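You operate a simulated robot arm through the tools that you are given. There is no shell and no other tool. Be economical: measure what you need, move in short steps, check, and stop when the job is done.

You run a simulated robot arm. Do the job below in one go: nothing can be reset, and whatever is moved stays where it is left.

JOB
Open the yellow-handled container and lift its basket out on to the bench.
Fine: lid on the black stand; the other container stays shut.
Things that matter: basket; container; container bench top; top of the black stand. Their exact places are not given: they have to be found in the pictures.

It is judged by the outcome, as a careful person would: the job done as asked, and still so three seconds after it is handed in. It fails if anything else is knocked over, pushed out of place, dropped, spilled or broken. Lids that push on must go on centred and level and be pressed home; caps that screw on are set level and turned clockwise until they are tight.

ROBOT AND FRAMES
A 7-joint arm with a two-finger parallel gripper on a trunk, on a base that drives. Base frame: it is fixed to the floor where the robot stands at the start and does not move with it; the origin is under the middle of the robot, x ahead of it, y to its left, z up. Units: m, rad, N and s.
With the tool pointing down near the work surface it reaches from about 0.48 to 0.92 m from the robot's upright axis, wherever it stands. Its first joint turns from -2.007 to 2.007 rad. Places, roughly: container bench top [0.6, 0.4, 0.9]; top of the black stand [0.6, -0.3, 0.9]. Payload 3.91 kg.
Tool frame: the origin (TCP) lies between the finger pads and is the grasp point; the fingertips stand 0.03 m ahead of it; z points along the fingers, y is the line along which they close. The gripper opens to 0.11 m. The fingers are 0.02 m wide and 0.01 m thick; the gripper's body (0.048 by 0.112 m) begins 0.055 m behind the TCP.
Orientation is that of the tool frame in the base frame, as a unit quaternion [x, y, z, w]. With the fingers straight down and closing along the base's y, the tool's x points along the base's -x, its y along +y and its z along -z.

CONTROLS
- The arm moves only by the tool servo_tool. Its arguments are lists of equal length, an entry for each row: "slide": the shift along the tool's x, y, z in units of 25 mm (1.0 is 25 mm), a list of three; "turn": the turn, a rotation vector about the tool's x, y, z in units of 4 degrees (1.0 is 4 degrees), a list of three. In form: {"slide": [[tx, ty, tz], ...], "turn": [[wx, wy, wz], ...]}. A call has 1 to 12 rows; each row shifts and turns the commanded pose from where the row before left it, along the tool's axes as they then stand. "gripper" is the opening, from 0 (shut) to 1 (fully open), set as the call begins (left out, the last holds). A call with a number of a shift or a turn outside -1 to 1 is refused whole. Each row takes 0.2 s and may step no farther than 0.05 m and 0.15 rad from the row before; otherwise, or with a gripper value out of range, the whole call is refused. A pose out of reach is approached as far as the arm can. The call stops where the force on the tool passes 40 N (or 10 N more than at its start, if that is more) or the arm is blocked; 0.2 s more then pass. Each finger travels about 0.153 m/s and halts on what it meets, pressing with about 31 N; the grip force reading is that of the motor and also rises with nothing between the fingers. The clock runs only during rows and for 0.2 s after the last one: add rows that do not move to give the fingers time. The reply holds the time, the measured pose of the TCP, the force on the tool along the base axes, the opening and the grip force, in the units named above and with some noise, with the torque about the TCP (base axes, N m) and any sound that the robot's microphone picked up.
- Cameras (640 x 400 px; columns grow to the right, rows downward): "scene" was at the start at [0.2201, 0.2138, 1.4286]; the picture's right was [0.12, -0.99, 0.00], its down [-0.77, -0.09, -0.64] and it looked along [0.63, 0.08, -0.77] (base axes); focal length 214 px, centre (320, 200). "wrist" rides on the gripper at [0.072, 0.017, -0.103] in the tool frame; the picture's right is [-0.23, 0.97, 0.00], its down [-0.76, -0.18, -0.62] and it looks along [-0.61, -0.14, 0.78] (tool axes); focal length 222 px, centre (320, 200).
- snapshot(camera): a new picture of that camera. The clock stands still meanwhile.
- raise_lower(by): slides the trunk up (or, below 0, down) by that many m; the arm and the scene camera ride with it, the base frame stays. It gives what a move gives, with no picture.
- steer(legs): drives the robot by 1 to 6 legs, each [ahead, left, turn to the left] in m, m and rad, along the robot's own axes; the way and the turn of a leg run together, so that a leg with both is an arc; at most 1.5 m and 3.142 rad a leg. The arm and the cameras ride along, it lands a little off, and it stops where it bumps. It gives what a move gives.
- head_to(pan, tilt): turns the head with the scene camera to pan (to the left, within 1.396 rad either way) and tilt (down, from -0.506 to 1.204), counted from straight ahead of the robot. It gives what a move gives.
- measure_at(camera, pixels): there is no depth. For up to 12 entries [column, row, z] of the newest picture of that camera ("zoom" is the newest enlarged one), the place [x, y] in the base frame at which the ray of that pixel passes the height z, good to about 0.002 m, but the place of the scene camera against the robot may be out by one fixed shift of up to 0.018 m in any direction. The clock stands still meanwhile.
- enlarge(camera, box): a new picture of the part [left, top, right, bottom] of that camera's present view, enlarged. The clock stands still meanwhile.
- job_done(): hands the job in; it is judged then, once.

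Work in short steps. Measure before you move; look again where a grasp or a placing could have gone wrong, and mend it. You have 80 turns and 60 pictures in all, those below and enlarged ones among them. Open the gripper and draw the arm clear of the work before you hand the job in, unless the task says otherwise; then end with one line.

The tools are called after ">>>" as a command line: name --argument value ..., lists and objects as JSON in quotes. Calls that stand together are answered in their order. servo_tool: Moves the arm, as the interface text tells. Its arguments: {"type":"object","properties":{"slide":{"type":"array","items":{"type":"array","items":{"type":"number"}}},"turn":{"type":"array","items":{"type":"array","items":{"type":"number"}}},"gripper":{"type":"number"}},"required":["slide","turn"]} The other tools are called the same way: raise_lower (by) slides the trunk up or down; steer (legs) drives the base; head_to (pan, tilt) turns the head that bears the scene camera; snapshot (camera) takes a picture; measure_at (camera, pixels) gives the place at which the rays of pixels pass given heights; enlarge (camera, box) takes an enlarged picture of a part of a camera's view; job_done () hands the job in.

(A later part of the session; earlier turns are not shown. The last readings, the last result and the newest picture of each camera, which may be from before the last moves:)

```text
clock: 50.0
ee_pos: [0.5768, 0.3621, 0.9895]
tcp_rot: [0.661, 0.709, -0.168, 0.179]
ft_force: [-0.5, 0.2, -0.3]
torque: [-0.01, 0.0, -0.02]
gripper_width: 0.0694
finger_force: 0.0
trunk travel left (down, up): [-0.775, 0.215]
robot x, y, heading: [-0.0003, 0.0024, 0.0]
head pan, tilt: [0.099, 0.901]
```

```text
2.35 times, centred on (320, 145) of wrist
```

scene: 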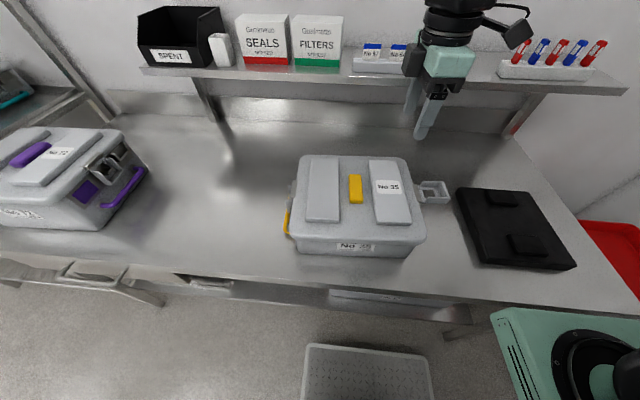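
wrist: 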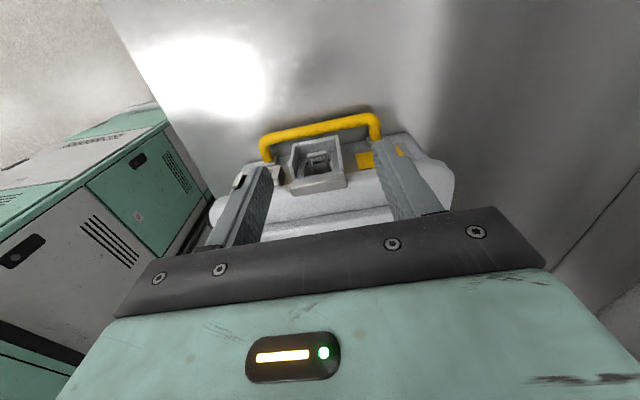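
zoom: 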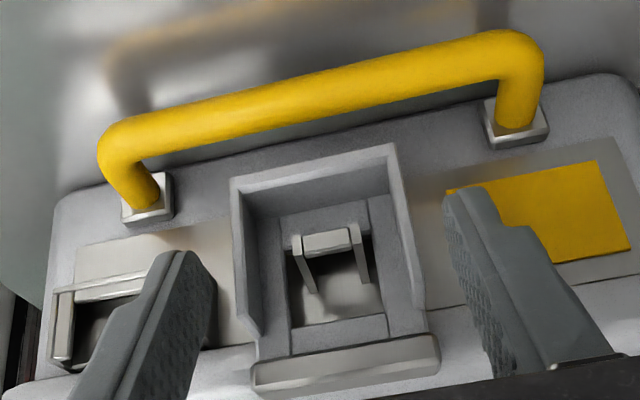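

Centred. I advance 37 mm, then close on the flap.

>>> servo_tool --slide '[[0, 0, 0.8], [0, 0, 0.68]]' --turn '[[0, 0, 0], [0, 0, 0]]'

>>> servo_tool --slide '[[0, 0, 0], [0, 0, 0], [0, 0, 0]]' --turn '[[0, 0, 0], [0, 0, 0], [0, 0, 0]]' --gripper 0.3

```text
clock: 50.6
ee_pos: [0.5794, 0.3441, 0.9572]
tcp_rot: [0.661, 0.709, -0.167, 0.18]
ft_force: [0.0, -0.6, -0.2]
torque: [0.02, 0.01, 0.0]
gripper_width: 0.0694
finger_force: 0.1
trunk travel left (down, up): [-0.775, 0.215]
robot x, y, heading: [-0.0006, 0.0022, -0.003]
head pan, tilt: [0.099, 0.901]
```

```text
clock: 51.4
ee_pos: [0.5779, 0.3461, 0.9587]
tcp_rot: [0.661, 0.709, -0.168, 0.179]
ft_force: [0.3, -1.4, -0.1]
torque: [0.07, 0.0, -0.28]
gripper_width: 0.0554
finger_force: 30.8
trunk travel left (down, up): [-0.775, 0.215]
robot x, y, heading: [-0.0025, -0.0028, -0.0]
head pan, tilt: [0.099, 0.901]
```

Gripped at 55 mm. I swing it with the corrected arc centre, 36° first.

>>> servo_tool --slide '[[0.037, 0, -0.143], [0.037, 0, -0.143], [0.037, 0, -0.143], [0.037, 0, -0.143], [0.037, 0, -0.143], [0.037, 0, -0.143], [0.037, 0, -0.143], [0.037, 0, -0.143], [0.037, 0, -0.143]]' --turn '[[0, 1, 0], [0, 1, 0], [0, 1, 0], [0, 1, 0], [0, 1, 0], [0, 1, 0], [0, 1, 0], [0, 1, 0], [0, 1, 0]]'

```text
clock: 53.4
ee_pos: [0.5782, 0.3574, 0.9889]
tcp_rot: [0.681, 0.729, 0.046, -0.049]
ft_force: [0.5, -1.6, -3.1]
torque: [0.12, -0.08, -0.04]
gripper_width: 0.0551
finger_force: 30.8
trunk travel left (down, up): [-0.775, 0.215]
robot x, y, heading: [0.0026, 0.0012, 0.005]
head pan, tilt: [0.099, 0.901]
```

Forces stay low; I continue another 36°.

>>> servo_tool --slide '[[0.037, 0, -0.143], [0.037, 0, -0.143], [0.037, 0, -0.143], [0.037, 0, -0.143], [0.037, 0, -0.143], [0.037, 0, -0.143], [0.037, 0, -0.143], [0.037, 0, -0.143], [0.037, 0, -0.143]]' --turn '[[0, 1, 0], [0, 1, 0], [0, 1, 0], [0, 1, 0], [0, 1, 0], [0, 1, 0], [0, 1, 0], [0, 1, 0], [0, 1, 0]]'

>>> enlarge --camera "wrist" --box '[200, 60, 440, 230]'

```text
clock: 55.4
ee_pos: [0.5785, 0.3528, 1.0199]
tcp_rot: [0.634, 0.679, 0.253, -0.271]
ft_force: [-0.2, -0.7, -3.5]
torque: [0.02, 0.56, 0.31]
gripper_width: 0.0552
finger_force: 31.1
trunk travel left (down, up): [-0.775, 0.215]
robot x, y, heading: [-0.0016, 0.0026, 0.0]
head pan, tilt: [0.099, 0.901]
```

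```text
2.35 times, centred on (320, 145) of wrist
```

zoom: 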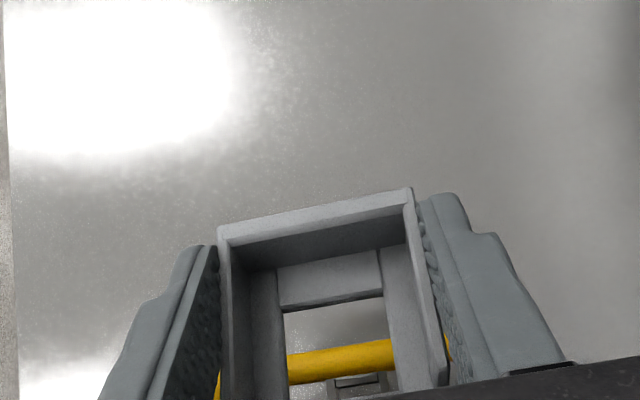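

At 72°; four more rows to ~88°, then open.

>>> servo_tool --slide '[[0.037, 0, -0.143], [0.037, 0, -0.143], [0.037, 0, -0.143], [0.037, 0, -0.143]]' --turn '[[0, 1, 0], [0, 1, 0], [0, 1, 0], [0, 1, 0]]'

>>> servo_tool --slide '[[0, 0, 0], [0, 0, 0]]' --turn '[[0, 0, 0], [0, 0, 0]]' --gripper 0.63

>>> servo_tool --slide '[[0, 0, -1], [0, 0, -1], [0, 0, -1], [0.7, 0, -0.6], [0.7, 0, -0.6], [0.5, 0, -0.6], [0.4, 0, -0.6], [0.3, 0, -0.6], [0.2, 0, -0.6], [0, 0, -0.6], [0, 0, -0.6], [0, 0, -0.6]]' --turn '[[0, 0, 0], [0, 0, 0], [0, 0, 0], [0, -1, 0], [0, -1, 0], [0, -1, 0], [0, -1, 0], [0, -1, 0], [0, -1, 0], [0, -1, 0], [0, -1, 0], [0, -1, 0]]'

```text
clock: 56.4
ee_pos: [0.5784, 0.3462, 1.0348]
tcp_rot: [0.591, 0.634, 0.34, -0.364]
ft_force: [0.6, 3.6, 11.8]
torque: [-1.52, 0.59, -0.01]
gripper_width: 0.0555
finger_force: 30.8
trunk travel left (down, up): [-0.775, 0.215]
robot x, y, heading: [-0.0005, 0.0004, -0.004]
head pan, tilt: [0.099, 0.901]
```

```text
clock: 57.0
ee_pos: [0.5799, 0.345, 1.0339]
tcp_rot: [0.59, 0.635, 0.34, -0.364]
ft_force: [2.0, 8.1, 23.5]
torque: [-1.75, 0.2, 0.06]
gripper_width: 0.0691
finger_force: 0.1
trunk travel left (down, up): [-0.775, 0.215]
robot x, y, heading: [-0.0058, -0.0018, 0.003]
head pan, tilt: [0.099, 0.901]
```

```text
clock: 59.6
ee_pos: [0.5874, 0.2305, 1.2208]
tcp_rot: [0.667, 0.716, 0.139, -0.149]
ft_force: [0.2, 0.5, 0.0]
torque: [-0.02, -0.01, -0.02]
gripper_width: 0.0692
finger_force: 0.1
trunk travel left (down, up): [-0.775, 0.215]
robot x, y, heading: [0.002, -0.0004, -0.001]
head pan, tilt: [0.099, 0.901]
```

Withdrawn; the palm had just been resting on the lid. I level the tool and look at the scene.

>>> servo_tool --slide '[[0, 0, 0], [0, 0, 0], [0, 0, 0], [0, 0, 0], [0, 0, 0], [0, 0, 0]]' --turn '[[0, -1, 0], [0, -1, 0], [0, -1, 0], [0, -1, 0], [0, -1, 0], [0, -0.9, 0]]'

>>> snapshot --camera "scene"

>>> snapshot --camera "wrist"

```text
clock: 61.0
ee_pos: [0.5869, 0.2315, 1.2217]
tcp_rot: [0.682, 0.731, -0.001, 0.0]
ft_force: [-0.2, -0.2, 0.2]
torque: [0.06, 0.0, 0.02]
gripper_width: 0.0692
finger_force: 0.1
trunk travel left (down, up): [-0.775, 0.215]
robot x, y, heading: [0.0026, 0.002, 0.003]
head pan, tilt: [0.099, 0.901]
```

```text
28 pictures are left
```

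scene: 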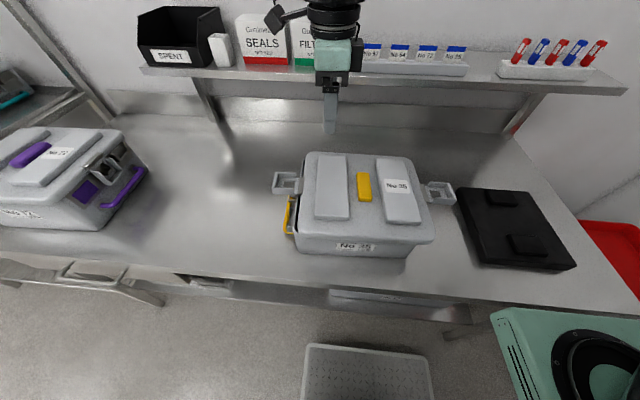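

```text
27 pictures are left
```

wrist: 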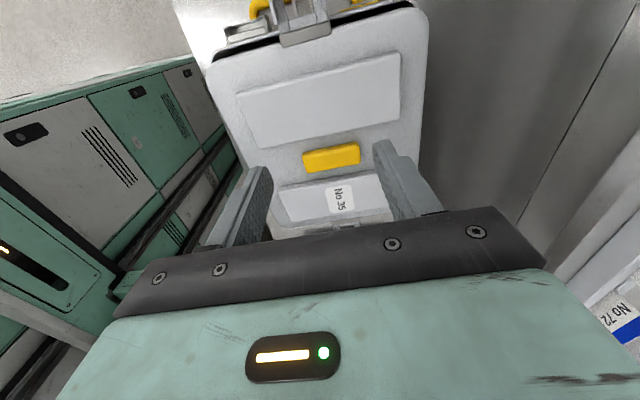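

The lid has slipped a little toward −y on its seat (dark gap at the +y rim), both flaps are out. I measure the yellow grip block on the lid from this view.

>>> enlarge --camera "wrist" --box '[210, 20, 440, 230]'

>>> measure_at --camera "wrist" --pixels '[[303, 152, 1.02], [358, 144, 1.02], [305, 172, 1.02], [360, 164, 1.02], [303, 152, 1.0], [358, 144, 1.0], [212, 64, 1.0], [425, 12, 1.0], [246, 147, 1.01], [398, 120, 1.01]]'

>>> measure_at --camera "scene" --pixels '[[357, 173, 1.02], [369, 173, 1.02], [359, 201, 1.02], [371, 201, 1.02], [348, 218, 1.01], [345, 155, 1.01], [377, 158, 1.01], [387, 222, 1.01]]'

```text
1.90 times, centred on (325, 125) of wrist
```

zoom: 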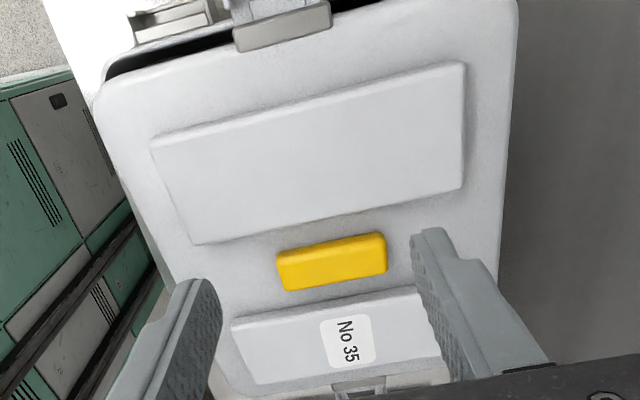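

```text
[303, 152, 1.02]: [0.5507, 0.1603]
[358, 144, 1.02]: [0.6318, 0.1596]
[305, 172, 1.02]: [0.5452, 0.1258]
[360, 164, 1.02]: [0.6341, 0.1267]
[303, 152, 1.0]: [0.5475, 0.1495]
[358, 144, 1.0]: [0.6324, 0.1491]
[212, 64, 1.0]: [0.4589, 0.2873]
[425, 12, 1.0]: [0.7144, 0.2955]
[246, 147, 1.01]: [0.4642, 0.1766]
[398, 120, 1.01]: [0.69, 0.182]
```

```text
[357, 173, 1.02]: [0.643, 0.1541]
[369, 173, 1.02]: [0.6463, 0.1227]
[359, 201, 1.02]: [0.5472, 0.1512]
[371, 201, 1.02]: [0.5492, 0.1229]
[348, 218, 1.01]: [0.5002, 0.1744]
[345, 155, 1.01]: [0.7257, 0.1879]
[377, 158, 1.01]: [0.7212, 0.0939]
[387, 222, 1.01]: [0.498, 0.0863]
```

The lid lies at about +1° yaw with its block near (0.59, 0.143). I turn the tool back to close along y and view the block from the front for an exact y.

>>> servo_tool --slide '[[0, 0, 0], [0, 0, 0], [0, 0, 0], [0, 0, 0], [0, 0, 0], [0, 0, 0], [0, 0, 0], [0, 0, 0], [0, 0, 0], [0, 0, 0], [0, 0, 0], [0, 0, 0]]' --turn '[[0, 0, -1], [0, 0, -1], [0, 0, -1], [0, 0, -1], [0, 0, -1], [0, 0, -1], [0, 0, -1], [0, 0, -1], [0, 0, -1], [0, 0, -1], [0, 0, -1], [0, 0, -1]]' --gripper 1.0

>>> servo_tool --slide '[[0, 0, 0], [0, 0, 0], [0, 0, 0], [0, 0, 0], [0, 0, 0], [0, 0, 0], [0, 0, 0], [0, 0, 0], [0, 0, 0], [0, 0, 0]]' --turn '[[0, 0, -1], [0, 0, -1], [0, 0, -1], [0, 0, -1], [0, 0, -1], [0, 0, -1], [0, 0, -1], [0, 0, -1], [0, 0, -1], [0, 0, -0.8]]'

>>> servo_tool --slide '[[0.84, -0.8, 0], [0.84, -0.8, 0], [0.84, -0.8, 0], [0.84, -0.8, 0], [0.84, -0.8, 0]]' --turn '[[0, 0, 0], [0, 0, 0], [0, 0, 0], [0, 0, 0], [0, 0, 0]]'

>>> snapshot --camera "wrist"

```text
clock: 63.6
ee_pos: [0.5854, 0.2313, 1.2216]
tcp_rot: [0.325, 0.946, 0.0, 0.0]
ft_force: [-0.4, 0.1, 1.4]
torque: [-0.03, 0.03, 0.01]
gripper_width: 0.1098
finger_force: 0.1
trunk travel left (down, up): [-0.775, 0.215]
robot x, y, heading: [-0.0028, -0.0017, -0.007]
head pan, tilt: [0.099, 0.901]
```

```text
clock: 65.8
ee_pos: [0.5874, 0.2311, 1.2198]
tcp_rot: [-0.012, 1.0, 0.0, 0.0]
ft_force: [0.4, 0.3, -0.5]
torque: [-0.01, 0.01, 0.01]
gripper_width: 0.11
finger_force: 0.1
trunk travel left (down, up): [-0.775, 0.215]
robot x, y, heading: [-0.0023, -0.0007, -0.003]
head pan, tilt: [0.099, 0.901]
```

```text
clock: 67.0
ee_pos: [0.4833, 0.1276, 1.2213]
tcp_rot: [-0.011, 1.0, 0.0, 0.0]
ft_force: [-0.1, 0.7, 0.6]
torque: [-0.01, 0.01, -0.02]
gripper_width: 0.1099
finger_force: 0.1
trunk travel left (down, up): [-0.775, 0.215]
robot x, y, heading: [0.0012, 0.0028, 0.002]
head pan, tilt: [0.099, 0.901]
```

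```text
25 pictures are left
```

wrist: 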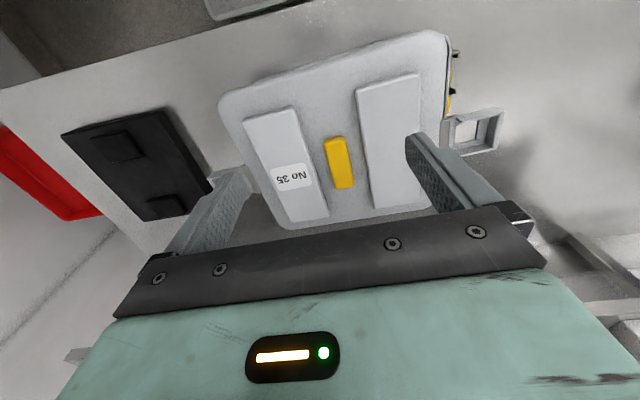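

I enlarge and measure the block, pads and the black stand.

>>> enlarge --camera "wrist" --box '[230, 80, 430, 230]'

>>> measure_at --camera "wrist" --pixels '[[327, 139, 1.02], [346, 137, 1.02], [336, 189, 1.02], [355, 187, 1.02], [301, 115, 1.01], [356, 97, 1.01], [329, 214, 1.01], [375, 208, 1.01], [62, 135, 0.92], [172, 107, 0.92], [138, 251, 0.92], [213, 190, 0.92]]'

```text
2.67 times, centred on (330, 155) of wrist
```

zoom: 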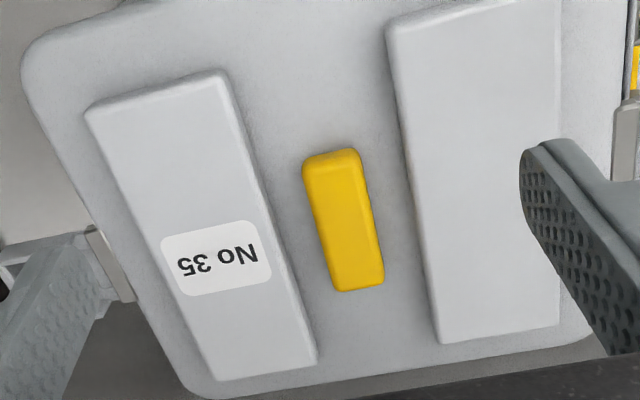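

```text
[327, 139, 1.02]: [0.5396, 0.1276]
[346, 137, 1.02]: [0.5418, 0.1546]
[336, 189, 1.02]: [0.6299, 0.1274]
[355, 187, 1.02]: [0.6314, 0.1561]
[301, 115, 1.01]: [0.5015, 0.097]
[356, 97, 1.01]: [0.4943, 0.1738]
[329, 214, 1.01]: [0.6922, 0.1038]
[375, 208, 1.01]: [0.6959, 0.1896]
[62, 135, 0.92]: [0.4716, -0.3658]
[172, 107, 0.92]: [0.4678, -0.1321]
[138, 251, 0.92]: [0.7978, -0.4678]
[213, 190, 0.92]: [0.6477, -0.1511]
```

Block: centre ≈(0.5855, 0.1413), 27 mm wide, top ≈1.01, clear gaps to the pads. I open to 50 mm, move above it and descend to TCP z≈1.035.

>>> servo_tool --slide '[[-0.82, 0.09, 0.6], [-0.82, 0.09, 0.6], [-0.82, 0.09, 0.6], [-0.82, 0.09, 0.6], [-0.82, 0.09, 0.6], [0, 0, 0.9], [0, 0, 0.9], [0, 0, 0.9], [0, 0, 0.9], [0, 0, 0.8]]' --turn '[[0, 0, 0], [0, 0, 0], [0, 0, 0], [0, 0, 0], [0, 0, 0], [0, 0, 0], [0, 0, 0], [0, 0, 0], [0, 0, 0], [0, 0, 0]]' --gripper 0.455

>>> snapshot --camera "wrist"

```text
clock: 69.2
ee_pos: [0.5862, 0.1421, 1.0357]
tcp_rot: [-0.01, 1.0, 0.0, 0.0]
ft_force: [-0.4, 0.0, -0.7]
torque: [0.01, -0.01, 0.0]
gripper_width: 0.0502
finger_force: 0.1
trunk travel left (down, up): [-0.775, 0.215]
robot x, y, heading: [0.003, 0.0015, -0.002]
head pan, tilt: [0.099, 0.901]
```

```text
23 pictures are left
```

wrist: 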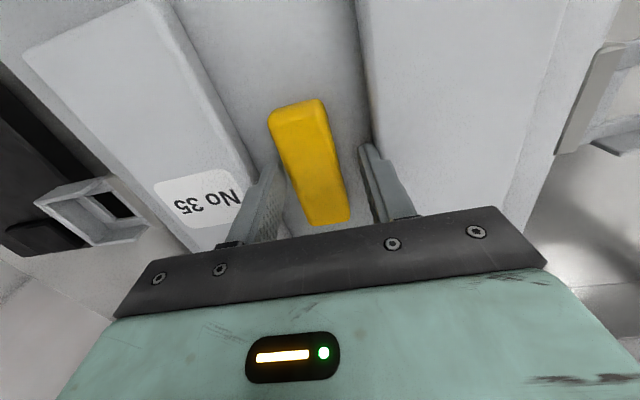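

The fingers straddle the block. I descend in small steps and watch for contact with the lid.

>>> servo_tool --slide '[[0, 0, 0.2], [0, 0, 0.2]]' --turn '[[0, 0, 0], [0, 0, 0]]'

>>> servo_tool --slide '[[0, 0, 0.12]]' --turn '[[0, 0, 0]]'

```text
clock: 69.8
ee_pos: [0.5851, 0.1437, 1.0337]
tcp_rot: [-0.01, 1.0, 0.003, 0.003]
ft_force: [-9.1, -5.7, 25.7]
torque: [0.65, 0.41, 0.31]
gripper_width: 0.0474
finger_force: 0.0
trunk travel left (down, up): [-0.775, 0.215]
robot x, y, heading: [0.0038, 0.0019, 0.0]
head pan, tilt: [0.099, 0.901]
stopped in row 2: the force on the tool passed its limit at 49 N (the readings are from after the stop); the commanded pose is now the measured one
```

```text
clock: 70.1
ee_pos: [0.587, 0.1438, 1.0336]
tcp_rot: [-0.012, 1.0, 0.003, 0.005]
ft_force: [-7.6, -6.0, 23.6]
torque: [0.59, 0.38, 0.29]
gripper_width: 0.0473
finger_force: 0.1
trunk travel left (down, up): [-0.775, 0.215]
robot x, y, heading: [-0.0015, 0.0017, 0.003]
head pan, tilt: [0.099, 0.901]
stopped in row 1: the force on the tool passed its limit at 45 N (the readings are from after the stop); the commanded pose is now the measured one
```

Tips are on the lid (tip z≈1.004). I rise 3 mm to relieve the force, then close.

>>> servo_tool --slide '[[0, 0, -0.12]]' --turn '[[0, 0, 0]]'

>>> servo_tool --slide '[[0, 0, 0], [0, 0, 0], [0, 0, 0]]' --turn '[[0, 0, 0], [0, 0, 0], [0, 0, 0]]' --gripper 0

>>> snapshot --camera "wrist"

```text
clock: 70.5
ee_pos: [0.5879, 0.1429, 1.0346]
tcp_rot: [-0.011, 1.0, 0.002, 0.003]
ft_force: [-0.7, -1.2, -0.3]
torque: [0.08, -0.07, -0.04]
gripper_width: 0.0487
finger_force: 0.0
trunk travel left (down, up): [-0.775, 0.215]
robot x, y, heading: [-0.001, -0.0041, 0.002]
head pan, tilt: [0.099, 0.901]
```

```text
clock: 71.3
ee_pos: [0.5888, 0.1437, 1.0344]
tcp_rot: [-0.01, 1.0, 0.003, 0.003]
ft_force: [-0.5, 0.6, -0.3]
torque: [0.46, -0.29, 0.17]
gripper_width: 0.0342
finger_force: 31.3
trunk travel left (down, up): [-0.775, 0.215]
robot x, y, heading: [-0.0009, -0.002, -0.004]
head pan, tilt: [0.099, 0.901]
```

```text
22 pictures are left
```

wrist: 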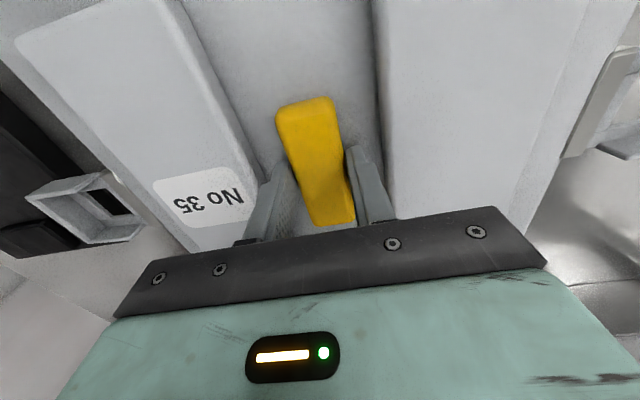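

Gripped at 34 mm. I lift slowly 5 cm and check.

>>> servo_tool --slide '[[0, 0, -0.3], [0, 0, -0.3], [0, 0, -0.5], [0, 0, -0.5], [0, 0, -0.5]]' --turn '[[0, 0, 0], [0, 0, 0], [0, 0, 0], [0, 0, 0], [0, 0, 0]]'

>>> snapshot --camera "scene"

```text
clock: 72.5
ee_pos: [0.5884, 0.1446, 1.0873]
tcp_rot: [-0.01, 1.0, 0.003, 0.003]
ft_force: [0.1, 0.4, -7.1]
torque: [0.0, 0.02, -0.02]
gripper_width: 0.0339
finger_force: 31.4
trunk travel left (down, up): [-0.775, 0.215]
robot x, y, heading: [-0.0029, 0.0025, -0.003]
head pan, tilt: [0.099, 0.901]
```

```text
21 pictures are left
```

scene: 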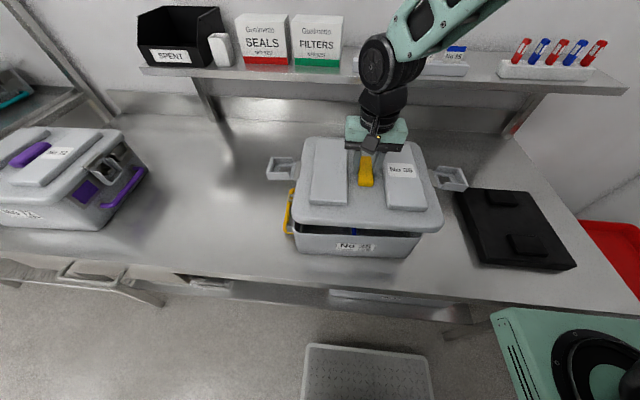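

The lid is off (≈7 N). I measure the stand in this scene view before carrying the lid over.

>>> enlarge --camera "scene" --box '[430, 160, 630, 300]'

>>> measure_at --camera "scene" --pixels '[[459, 189, 0.92], [527, 191, 0.92], [577, 264, 0.92], [481, 258, 0.92], [490, 192, 0.93], [512, 205, 0.93], [512, 236, 0.93], [550, 254, 0.93], [481, 264, 0.88], [577, 270, 0.88]]'

```text
2.86 times, centred on (530, 230) of scene
```

zoom: 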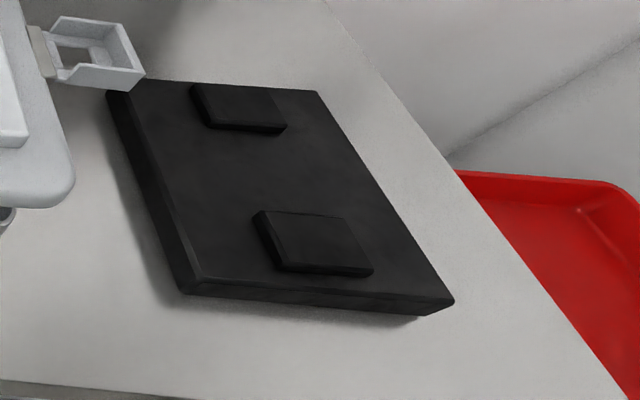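

```text
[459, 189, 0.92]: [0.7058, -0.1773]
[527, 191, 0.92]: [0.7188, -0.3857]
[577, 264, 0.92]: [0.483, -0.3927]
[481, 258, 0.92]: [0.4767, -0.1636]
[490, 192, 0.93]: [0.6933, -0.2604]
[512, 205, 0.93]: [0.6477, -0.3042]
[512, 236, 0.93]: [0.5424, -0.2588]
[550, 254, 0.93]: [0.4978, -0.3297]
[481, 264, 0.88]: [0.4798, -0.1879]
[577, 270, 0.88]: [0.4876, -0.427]
```

Stand centre ≈(0.586, −0.27) after allowing for the camera shift, yaw ≈ +1.5° like the lid. I raise 5 cm more and carry the lid across.

>>> servo_tool --slide '[[0, 0, -0.7], [0, 0, -0.7], [0, 0, -0.6], [0.03, -0.8, 0], [0.03, -0.8, 0], [0.03, -0.8, 0], [0.03, -0.8, 0], [0.03, -0.8, 0], [0.03, -0.8, 0], [0.03, -0.8, 0], [0.03, -0.8, 0], [0.03, -0.8, 0]]' --turn '[[0, 0, 0], [0, 0, 0], [0, 0, 0], [0, 0, 0], [0, 0, 0], [0, 0, 0], [0, 0, 0], [0, 0, 0], [0, 0, 0], [0, 0, 0], [0, 0, 0], [0, 0, 0]]'

>>> servo_tool --slide '[[0.03, -0.8, 0], [0.03, -0.8, 0], [0.03, -0.8, 0], [0.03, -0.8, 0], [0.03, -0.8, 0], [0.03, -0.8, 0], [0.03, -0.8, 0], [0.03, -0.8, 0], [0.03, -0.8, 0], [0.03, -0.8, 0], [0.03, -0.8, 0], [0.03, -0.8, 0]]' --turn '[[0, 0, 0], [0, 0, 0], [0, 0, 0], [0, 0, 0], [0, 0, 0], [0, 0, 0], [0, 0, 0], [0, 0, 0], [0, 0, 0], [0, 0, 0], [0, 0, 0], [0, 0, 0]]'

>>> snapshot --camera "scene"

>>> snapshot --camera "wrist"

```text
clock: 75.1
ee_pos: [0.5828, -0.0368, 1.136]
tcp_rot: [-0.01, 1.0, 0.002, 0.003]
ft_force: [0.0, 0.7, -6.8]
torque: [-0.02, 0.05, 0.01]
gripper_width: 0.0337
finger_force: 30.8
trunk travel left (down, up): [-0.775, 0.215]
robot x, y, heading: [0.0001, 0.0038, 0.003]
head pan, tilt: [0.099, 0.901]
```

```text
clock: 77.7
ee_pos: [0.579, -0.276, 1.136]
tcp_rot: [-0.01, 1.0, 0.002, 0.003]
ft_force: [0.6, -0.3, -7.5]
torque: [-0.02, 0.01, 0.01]
gripper_width: 0.0338
finger_force: 31.3
trunk travel left (down, up): [-0.775, 0.215]
robot x, y, heading: [-0.0012, -0.0031, -0.003]
head pan, tilt: [0.099, 0.901]
```

```text
19 pictures are left
```

scene: 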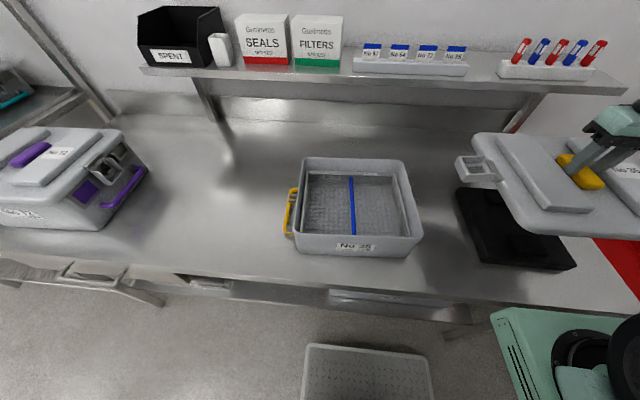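

```text
18 pictures are left
```

wrist: 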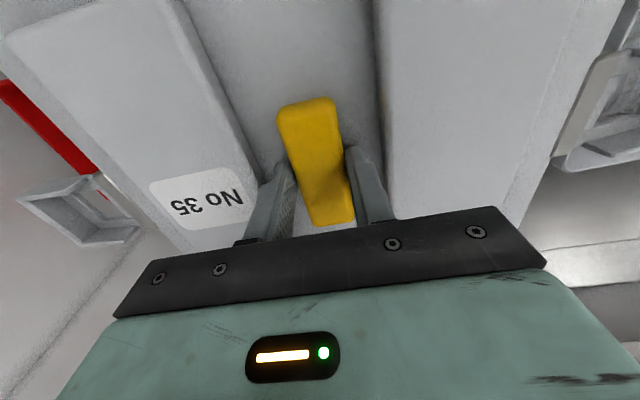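

The basket is now visible in the open container. I nudge 6 mm ahead and lower the lid to ~1.0, then slowly onto the stand.

>>> servo_tool --slide '[[-0.25, 0.15, 0.9], [0, 0, 0.9], [0, 0, 0.9], [0, 0, 0.9], [0, 0, 0.9], [0, 0, 0.7]]' --turn '[[0, 0, 0], [0, 0, 0], [0, 0, 0], [0, 0, 0], [0, 0, 0], [0, 0, 0]]'

>>> servo_tool --slide '[[0, 0, 0.2], [0, 0, 0.2], [0, 0, 0.2], [0, 0, 0.2], [0, 0, 0.2], [0, 0, 0.2], [0, 0, 0.2], [0, 0, 0.2]]' --turn '[[0, 0, 0], [0, 0, 0], [0, 0, 0], [0, 0, 0], [0, 0, 0], [0, 0, 0], [0, 0, 0], [0, 0, 0]]'

>>> snapshot --camera "scene"

```text
clock: 79.1
ee_pos: [0.5858, -0.272, 1.0056]
tcp_rot: [-0.011, 1.0, 0.003, 0.003]
ft_force: [0.5, 0.1, -5.9]
torque: [0.0, -0.01, -0.01]
gripper_width: 0.0337
finger_force: 30.7
trunk travel left (down, up): [-0.775, 0.215]
robot x, y, heading: [0.0001, -0.0017, -0.003]
head pan, tilt: [0.099, 0.901]
```

```text
clock: 80.9
ee_pos: [0.5855, -0.2731, 0.9659]
tcp_rot: [-0.01, 1.0, 0.002, 0.005]
ft_force: [-1.8, 0.9, 4.8]
torque: [-0.53, 0.48, -0.03]
gripper_width: 0.0336
finger_force: 31.2
trunk travel left (down, up): [-0.775, 0.215]
robot x, y, heading: [0.0013, -0.0014, -0.001]
head pan, tilt: [0.099, 0.901]
```

```text
17 pictures are left
```

scene: 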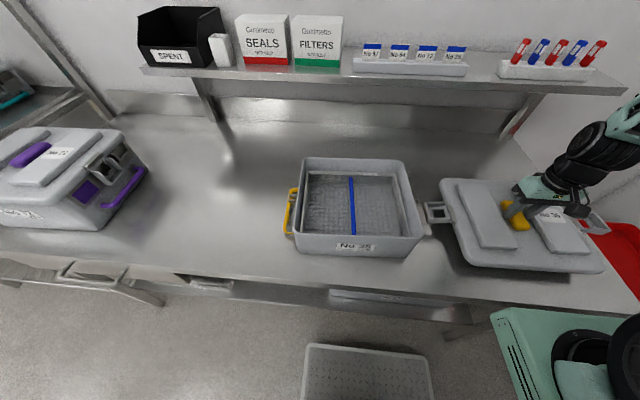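

Force has gone from −6 to +4.8 N: the lid rests on the stand. I check its seat and the flap's clearance to the container.

>>> enlarge --camera "scene" --box '[400, 160, 620, 300]'

```text
2.86 times, centred on (510, 230) of scene
```

zoom: 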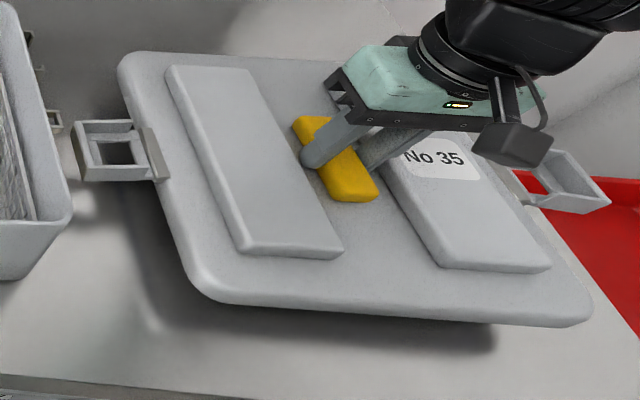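

It sits level and clear of the container. I open to 50 mm and rise.

>>> servo_tool --slide '[[0, 0, 0], [0, 0, 0]]' --turn '[[0, 0, 0], [0, 0, 0]]' --gripper 0.47

>>> servo_tool --slide '[[0, 0, -0.5], [0, 0, -1], [0, 0, -1], [0, 0, -1], [0, 0, -1], [0, 0, -1], [0, 0, -1], [0, 0, -1], [0, 0, -1], [0, 0, -1]]' --turn '[[0, 0, 0], [0, 0, 0], [0, 0, 0], [0, 0, 0], [0, 0, 0], [0, 0, 0], [0, 0, 0], [0, 0, 0], [0, 0, 0], [0, 0, 0]]'

>>> enlarge --camera "scene" --box '[270, 140, 630, 300]'

>>> enlarge --camera "scene" --box '[275, 140, 435, 270]'

```text
clock: 81.5
ee_pos: [0.586, -0.2714, 0.9659]
tcp_rot: [-0.01, 1.0, 0.003, 0.004]
ft_force: [0.8, -0.1, 0.4]
torque: [0.01, -0.02, 0.02]
gripper_width: 0.0519
finger_force: 0.0
trunk travel left (down, up): [-0.775, 0.215]
robot x, y, heading: [-0.0001, 0.0045, 0.002]
head pan, tilt: [0.099, 0.901]
```

```text
clock: 83.7
ee_pos: [0.5835, -0.2731, 1.2015]
tcp_rot: [-0.011, 1.0, 0.003, 0.003]
ft_force: [0.7, -0.1, -0.4]
torque: [0.0, 0.0, 0.0]
gripper_width: 0.0516
finger_force: 0.1
trunk travel left (down, up): [-0.775, 0.215]
robot x, y, heading: [-0.0015, -0.003, 0.0]
head pan, tilt: [0.099, 0.901]
```

```text
1.78 times, centred on (450, 220) of scene
```

zoom: 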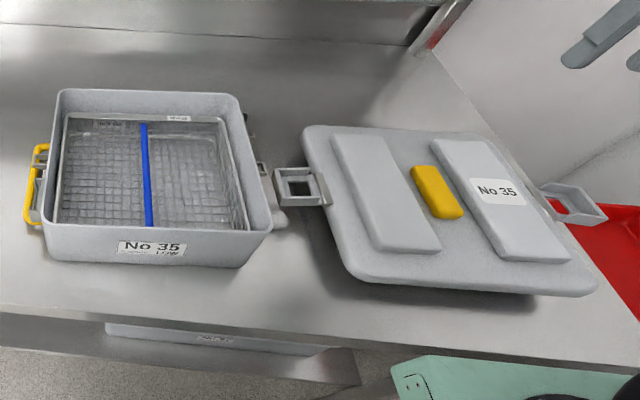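

```text
3.08 times, centred on (355, 205) of scene
```

zoom: 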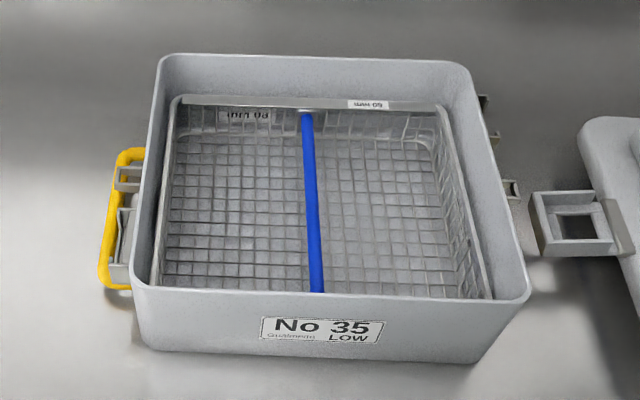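

The lid rests well. The basket has a blue bar handle along x. I move the wrist camera before it to measure the bar.

>>> servo_tool --slide '[[0, 0.95, 0], [0, 0.95, 0], [0, 0.95, 0], [0, 0.95, 0], [0, 0.95, 0], [0, 0.95, 0], [0, 0.95, 0], [0, 0.95, 0], [0, 0.95, 0], [0, 0.95, 0], [0, 0.95, 0], [0, 0.95, 0]]' --turn '[[0, 0, 0], [0, 0, 0], [0, 0, 0], [0, 0, 0], [0, 0, 0], [0, 0, 0], [0, 0, 0], [0, 0, 0], [0, 0, 0], [0, 0, 0], [0, 0, 0], [0, 0, 0]]'

>>> servo_tool --slide '[[0.8, 1, 0], [0.8, 1, 0], [0.8, 1, 0], [0.8, 1, 0], [0.7, 0.8, 0]]' --turn '[[0, 0, 0], [0, 0, 0], [0, 0, 0], [0, 0, 0], [0, 0, 0]]'

>>> enlarge --camera "wrist" --box '[200, 20, 460, 240]'

```text
clock: 86.3
ee_pos: [0.5793, 0.0127, 1.205]
tcp_rot: [-0.011, 1.0, 0.003, 0.004]
ft_force: [0.6, -0.1, 0.1]
torque: [0.01, -0.03, 0.02]
gripper_width: 0.0517
finger_force: 0.1
trunk travel left (down, up): [-0.775, 0.215]
robot x, y, heading: [-0.0008, 0.0008, 0.003]
head pan, tilt: [0.099, 0.901]
```

```text
clock: 87.5
ee_pos: [0.4767, 0.1312, 1.2035]
tcp_rot: [-0.011, 1.0, 0.003, 0.004]
ft_force: [-0.2, -0.4, -0.2]
torque: [0.04, 0.02, 0.01]
gripper_width: 0.0517
finger_force: 0.1
trunk travel left (down, up): [-0.775, 0.215]
robot x, y, heading: [-0.0025, -0.0004, -0.001]
head pan, tilt: [0.099, 0.901]
```

```text
1.82 times, centred on (330, 130) of wrist
```

zoom: 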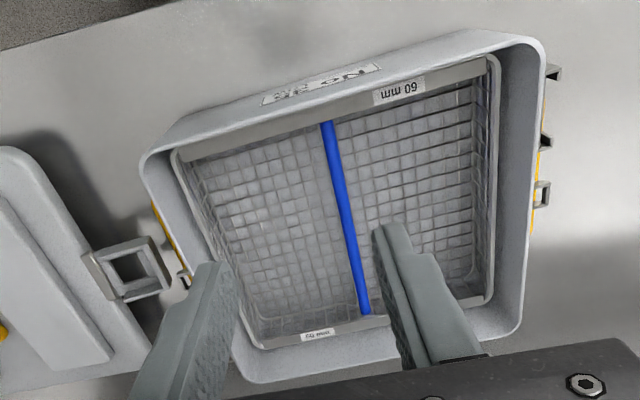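

I measure the bar and basket rim at z 0.95 and 0.93.

>>> measure_at --camera "zoom" --pixels '[[325, 123, 0.95], [365, 313, 0.95], [325, 123, 0.93], [365, 313, 0.93], [345, 215, 0.94], [175, 153, 0.95], [492, 57, 0.95], [262, 347, 0.95], [487, 298, 0.95], [145, 160, 0.98], [540, 50, 0.98], [250, 380, 0.98]]'

>>> measure_at --camera "scene" --pixels '[[352, 177, 0.95], [354.5, 233, 0.95], [352, 177, 0.93], [354.5, 233, 0.93], [305, 160, 0.98], [408, 162, 0.98], [327, 254, 0.88]]'

```text
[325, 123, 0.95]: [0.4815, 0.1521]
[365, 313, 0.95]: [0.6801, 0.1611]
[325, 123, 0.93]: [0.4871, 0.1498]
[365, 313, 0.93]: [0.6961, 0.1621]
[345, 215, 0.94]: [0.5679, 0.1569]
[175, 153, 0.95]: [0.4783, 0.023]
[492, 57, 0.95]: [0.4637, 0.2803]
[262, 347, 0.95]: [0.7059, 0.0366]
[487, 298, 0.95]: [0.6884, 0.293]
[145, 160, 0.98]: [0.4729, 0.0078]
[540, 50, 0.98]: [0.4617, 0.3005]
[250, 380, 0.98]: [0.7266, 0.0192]
```

```text
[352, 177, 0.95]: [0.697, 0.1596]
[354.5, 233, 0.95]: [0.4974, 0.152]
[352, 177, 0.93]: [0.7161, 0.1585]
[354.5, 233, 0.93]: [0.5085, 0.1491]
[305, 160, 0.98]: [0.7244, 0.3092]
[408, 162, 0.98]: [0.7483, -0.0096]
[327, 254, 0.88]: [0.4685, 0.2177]
```

The bar's midpoint is ≈(0.583, 0.157), yaw ≈ +3°. I move above it at z≈1.06, align the yaw, and look for its height.

>>> servo_tool --slide '[[-0.86, 0.18, 0], [-0.86, 0.18, 0.9], [-0.86, 0.18, 0.9], [-0.86, 0.18, 1], [-0.84, 0.18, 1], [0, 0, 1], [0, 0, 1]]' --turn '[[0, 0, -0.2], [0, 0, -0.2], [0, 0, 0], [0, 0, 0], [0, 0, 0], [0, 0, 0], [0, 0, 0]]'

>>> snapshot --camera "wrist"

```text
clock: 89.1
ee_pos: [0.5849, 0.1567, 1.0603]
tcp_rot: [-0.025, 1.0, 0.002, 0.003]
ft_force: [-0.2, 0.1, -0.7]
torque: [0.01, 0.0, -0.03]
gripper_width: 0.0519
finger_force: 0.1
trunk travel left (down, up): [-0.775, 0.215]
robot x, y, heading: [0.0004, -0.0038, -0.002]
head pan, tilt: [0.099, 0.901]
```

```text
12 pictures are left
```

wrist: 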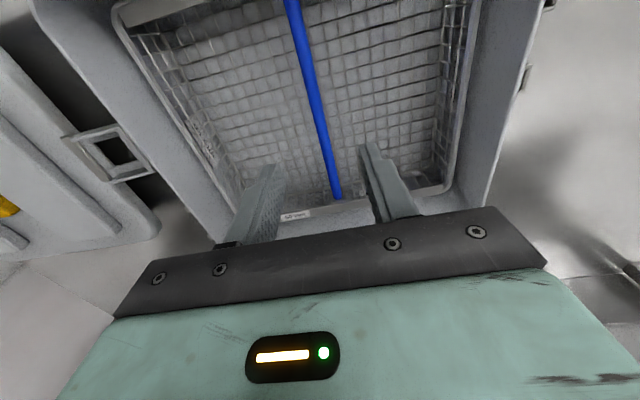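

I triangulate the bar's far end (337,198) with the earlier view.

>>> measure_at --camera "wrist" --pixels '[[337, 198, 0.97], [337, 198, 0.95], [337, 198, 0.93], [445, 190, 0.95], [445, 190, 0.93], [318, 120, 0.95]]'

```text
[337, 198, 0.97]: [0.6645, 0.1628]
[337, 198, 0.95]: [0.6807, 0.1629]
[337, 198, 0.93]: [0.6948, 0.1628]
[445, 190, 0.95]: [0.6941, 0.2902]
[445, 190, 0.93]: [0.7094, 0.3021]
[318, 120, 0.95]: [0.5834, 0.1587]
```

The rim/bar is at about z 0.935. I descend to TCP z≈0.938 with the force watched, shifting 2 mm in y.

>>> servo_tool --slide '[[0, 0.08, 0.8], [0, 0, 0.8], [0, 0, 0.8], [0, 0, 0.8], [0, 0, 0.6], [0, 0, 0.6], [0, 0, 0.5]]' --turn '[[0, 0, 0], [0, 0, 0], [0, 0, 0], [0, 0, 0], [0, 0, 0], [0, 0, 0], [0, 0, 0]]'

>>> servo_tool --slide '[[0, 0, 0], [0, 0, 0], [0, 0, 0]]' --turn '[[0, 0, 0], [0, 0, 0], [0, 0, 0]]' --gripper 0

>>> snapshot --camera "wrist"

```text
clock: 90.7
ee_pos: [0.5855, 0.1611, 0.9381]
tcp_rot: [-0.024, 1.0, 0.003, 0.004]
ft_force: [0.2, 0.2, 0.1]
torque: [-0.02, -0.01, 0.01]
gripper_width: 0.0515
finger_force: 0.0
trunk travel left (down, up): [-0.775, 0.215]
robot x, y, heading: [-0.0006, 0.0014, 0.004]
head pan, tilt: [0.099, 0.901]
```

```text
clock: 91.5
ee_pos: [0.5864, 0.1611, 0.9379]
tcp_rot: [-0.025, 1.0, 0.003, 0.003]
ft_force: [-0.1, -0.2, -0.3]
torque: [0.02, -0.05, 0.04]
gripper_width: 0.0114
finger_force: 30.8
trunk travel left (down, up): [-0.775, 0.215]
robot x, y, heading: [0.0012, -0.0007, 0.001]
head pan, tilt: [0.099, 0.901]
```

```text
11 pictures are left
```

wrist: 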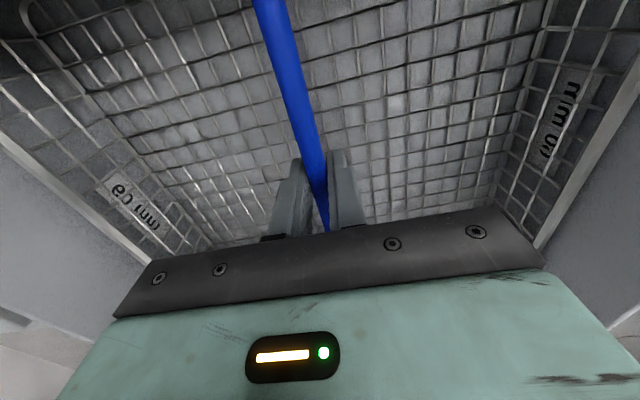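

The bar is gripped (11 mm). I lift slowly and watch the force.

>>> servo_tool --slide '[[0, 0, -0.4], [0, 0, -0.4], [0, 0, -0.6], [0, 0, -0.6], [0, 0, -0.8], [0, 0, -0.8], [0, 0, -0.8], [0, 0, -0.8]]' --turn '[[0, 0, 0], [0, 0, 0], [0, 0, 0], [0, 0, 0], [0, 0, 0], [0, 0, 0], [0, 0, 0], [0, 0, 0]]'

>>> snapshot --camera "scene"

```text
clock: 93.3
ee_pos: [0.5862, 0.1599, 1.0671]
tcp_rot: [-0.025, 1.0, 0.002, 0.004]
ft_force: [-0.1, 0.4, -3.2]
torque: [-0.03, 0.01, 0.0]
gripper_width: 0.0116
finger_force: 30.5
trunk travel left (down, up): [-0.775, 0.215]
robot x, y, heading: [-0.0035, 0.0033, 0.001]
head pan, tilt: [0.099, 0.901]
```

```text
10 pictures are left
```

scene: 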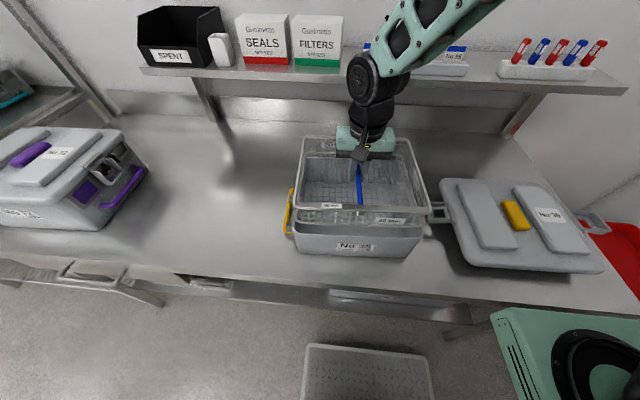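

Basket is free and light (3 N). I measure the free bench space to the left.

>>> measure_at --camera "scene" --pixels '[[147, 172, 0.9], [105, 205, 0.88], [100, 230, 0.86], [288, 232, 0.885], [200, 275, 0.86], [230, 210, 0.86], [210, 130, 0.86], [288, 250, 0.86]]'

>>> servo_tool --slide '[[0, 0, -0.8], [0, 0, -0.8], [0.05, 1, 0], [0.05, 1, 0], [0.05, 1, 0], [0.05, 1, 0], [0.05, 1, 0], [0.05, 1, 0], [0.05, 1, 0], [0.05, 1, 0]]' --turn '[[0, 0, 0], [0, 0, 0], [0, 0, 0], [0, 0, 0], [0, 0, 0], [0, 0, 0], [0, 0, 0], [0, 0, 0], [0, 0, 0], [0, 0, 0]]'

```text
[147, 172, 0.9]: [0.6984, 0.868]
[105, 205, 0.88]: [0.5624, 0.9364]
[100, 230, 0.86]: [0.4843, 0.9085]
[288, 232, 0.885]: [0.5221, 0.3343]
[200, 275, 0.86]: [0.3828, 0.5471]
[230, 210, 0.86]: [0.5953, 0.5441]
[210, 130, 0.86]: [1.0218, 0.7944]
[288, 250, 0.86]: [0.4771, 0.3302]
```

```text
clock: 95.5
ee_pos: [0.567, 0.3594, 1.1097]
tcp_rot: [-0.024, 1.0, 0.002, 0.003]
ft_force: [-0.1, -0.3, -2.8]
torque: [0.04, 0.01, 0.03]
gripper_width: 0.0114
finger_force: 30.8
trunk travel left (down, up): [-0.775, 0.215]
robot x, y, heading: [0.0007, -0.0012, -0.005]
head pan, tilt: [0.099, 0.901]
```

Free bench runs y≈0.35–0.86. I carry the basket on to y≈0.58.

>>> servo_tool --slide '[[-0.07, 1, 0], [-0.07, 1, 0], [-0.07, 1, 0], [-0.07, 1, 0], [-0.07, 1, 0], [-0.07, 1, 0], [-0.07, 1, 0], [-0.07, 1, 0], [-0.07, 0.8, 0]]' --turn '[[0, 0, 0], [0, 0, 0], [0, 0, 0], [0, 0, 0], [0, 0, 0], [0, 0, 0], [0, 0, 0], [0, 0, 0], [0, 0, 0]]'

>>> snapshot --camera "scene"

```text
clock: 97.5
ee_pos: [0.5625, 0.5094, 1.108]
tcp_rot: [-0.025, 1.0, 0.002, 0.004]
ft_force: [-0.1, 0.7, -4.8]
torque: [-0.02, 0.03, -0.04]
gripper_width: 0.0113
finger_force: 30.8
out of reach, approached as far as the arm can: row 6, 7, 8, 9
trunk travel left (down, up): [-0.775, 0.215]
robot x, y, heading: [-0.0012, -0.0002, 0.002]
head pan, tilt: [0.099, 0.901]
```

```text
9 pictures are left
```

scene: 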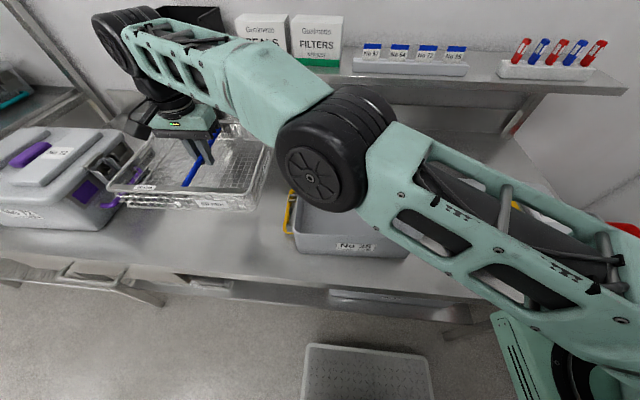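

The arm limit stopped at y≈0.51, but the basket (y≈0.38–0.64) clears the container handle (0.345). I lower partway and check.

>>> servo_tool --slide '[[0, 0, 0.8], [0, 0, 0.8], [0, 0, 0.8], [0, 0, 0.8]]' --turn '[[0, 0, 0], [0, 0, 0], [0, 0, 0], [0, 0, 0]]'

>>> snapshot --camera "scene"

```text
clock: 98.5
ee_pos: [0.5628, 0.5095, 1.0274]
tcp_rot: [-0.025, 1.0, 0.002, 0.003]
ft_force: [-0.4, -0.6, -3.8]
torque: [0.01, -0.01, 0.0]
gripper_width: 0.0114
finger_force: 31.0
trunk travel left (down, up): [-0.775, 0.215]
robot x, y, heading: [-0.001, 0.0005, -0.002]
head pan, tilt: [0.099, 0.901]
```

```text
8 pictures are left
```

scene: 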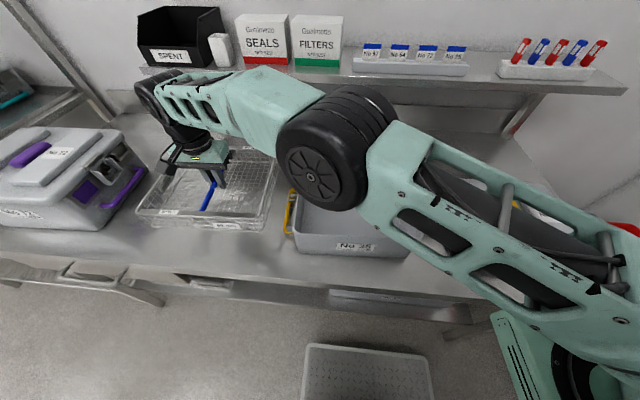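

Elbow stays high and the descent is clear. I shift another 4 cm in +y and lower on slowly until contact.

>>> servo_tool --slide '[[-0.05, 0.8, 0], [-0.05, 0.8, 0], [0, 0, 0.8], [0, 0, 0.8], [0, 0, 0.6]]' --turn '[[0, 0, 0], [0, 0, 0], [0, 0, 0], [0, 0, 0], [0, 0, 0]]'

>>> servo_tool --slide '[[0, 0, 0.2], [0, 0, 0.2], [0, 0, 0.2], [0, 0, 0.2], [0, 0, 0.2]]' --turn '[[0, 0, 0], [0, 0, 0], [0, 0, 0], [0, 0, 0], [0, 0, 0]]'

```text
clock: 99.7
ee_pos: [0.5526, 0.5244, 0.9751]
tcp_rot: [-0.025, 1.0, 0.002, 0.005]
ft_force: [0.2, 1.0, -3.1]
torque: [-0.01, 0.0, 0.01]
gripper_width: 0.0115
finger_force: 31.1
out of reach, approached as far as the arm can: row 1, 2
trunk travel left (down, up): [-0.775, 0.215]
robot x, y, heading: [0.0037, -0.0004, 0.002]
head pan, tilt: [0.099, 0.901]
```

```text
clock: 100.9
ee_pos: [0.5524, 0.5204, 0.948]
tcp_rot: [-0.025, 1.0, 0.003, 0.003]
ft_force: [0.0, 0.9, -3.7]
torque: [-0.03, 0.01, 0.0]
gripper_width: 0.0116
finger_force: 30.9
out of reach, approached as far as the arm can: row 4
trunk travel left (down, up): [-0.775, 0.215]
robot x, y, heading: [0.0009, -0.0018, 0.003]
head pan, tilt: [0.099, 0.901]
```

No contact yet (−3.7 N). I continue down in small steps.

>>> servo_tool --slide '[[0, 0, 0.2], [0, 0, 0.2], [0, 0, 0.2], [0, 0, 0.2], [0, 0, 0.2], [0, 0, 0.2]]' --turn '[[0, 0, 0], [0, 0, 0], [0, 0, 0], [0, 0, 0], [0, 0, 0], [0, 0, 0]]'

```text
clock: 102.2
ee_pos: [0.5523, 0.5241, 0.9314]
tcp_rot: [-0.023, 1.0, 0.008, 0.006]
ft_force: [-0.8, 0.1, 13.0]
torque: [0.06, 0.39, 0.02]
gripper_width: 0.0114
finger_force: 31.0
trunk travel left (down, up): [-0.775, 0.215]
robot x, y, heading: [-0.0032, -0.0026, 0.002]
head pan, tilt: [0.099, 0.901]
stopped in row 6: the force on the tool passed its limit at 44 N (the readings are from after the stop); the commanded pose is now the measured one
```

Contact with the bench at TCP z≈0.931. I relieve the pressure slightly and check the picture before releasing.

>>> servo_tool --slide '[[0, 0, -0.05]]' --turn '[[0, 0, 0]]'

>>> enlarge --camera "scene" --box '[80, 100, 340, 290]'

```text
clock: 102.6
ee_pos: [0.554, 0.5231, 0.9331]
tcp_rot: [-0.025, 1.0, 0.008, 0.007]
ft_force: [2.3, 5.2, 12.4]
torque: [0.09, -0.16, -0.06]
gripper_width: 0.0115
finger_force: 30.6
trunk travel left (down, up): [-0.775, 0.215]
robot x, y, heading: [-0.002, 0.0035, 0.001]
head pan, tilt: [0.099, 0.901]
```

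```text
2.11 times, centred on (210, 195) of scene
```

zoom: 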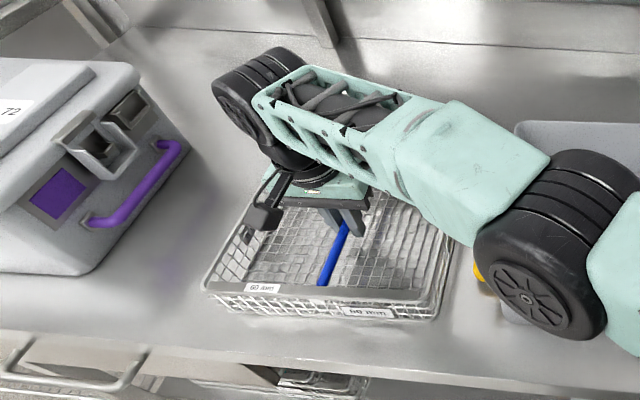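

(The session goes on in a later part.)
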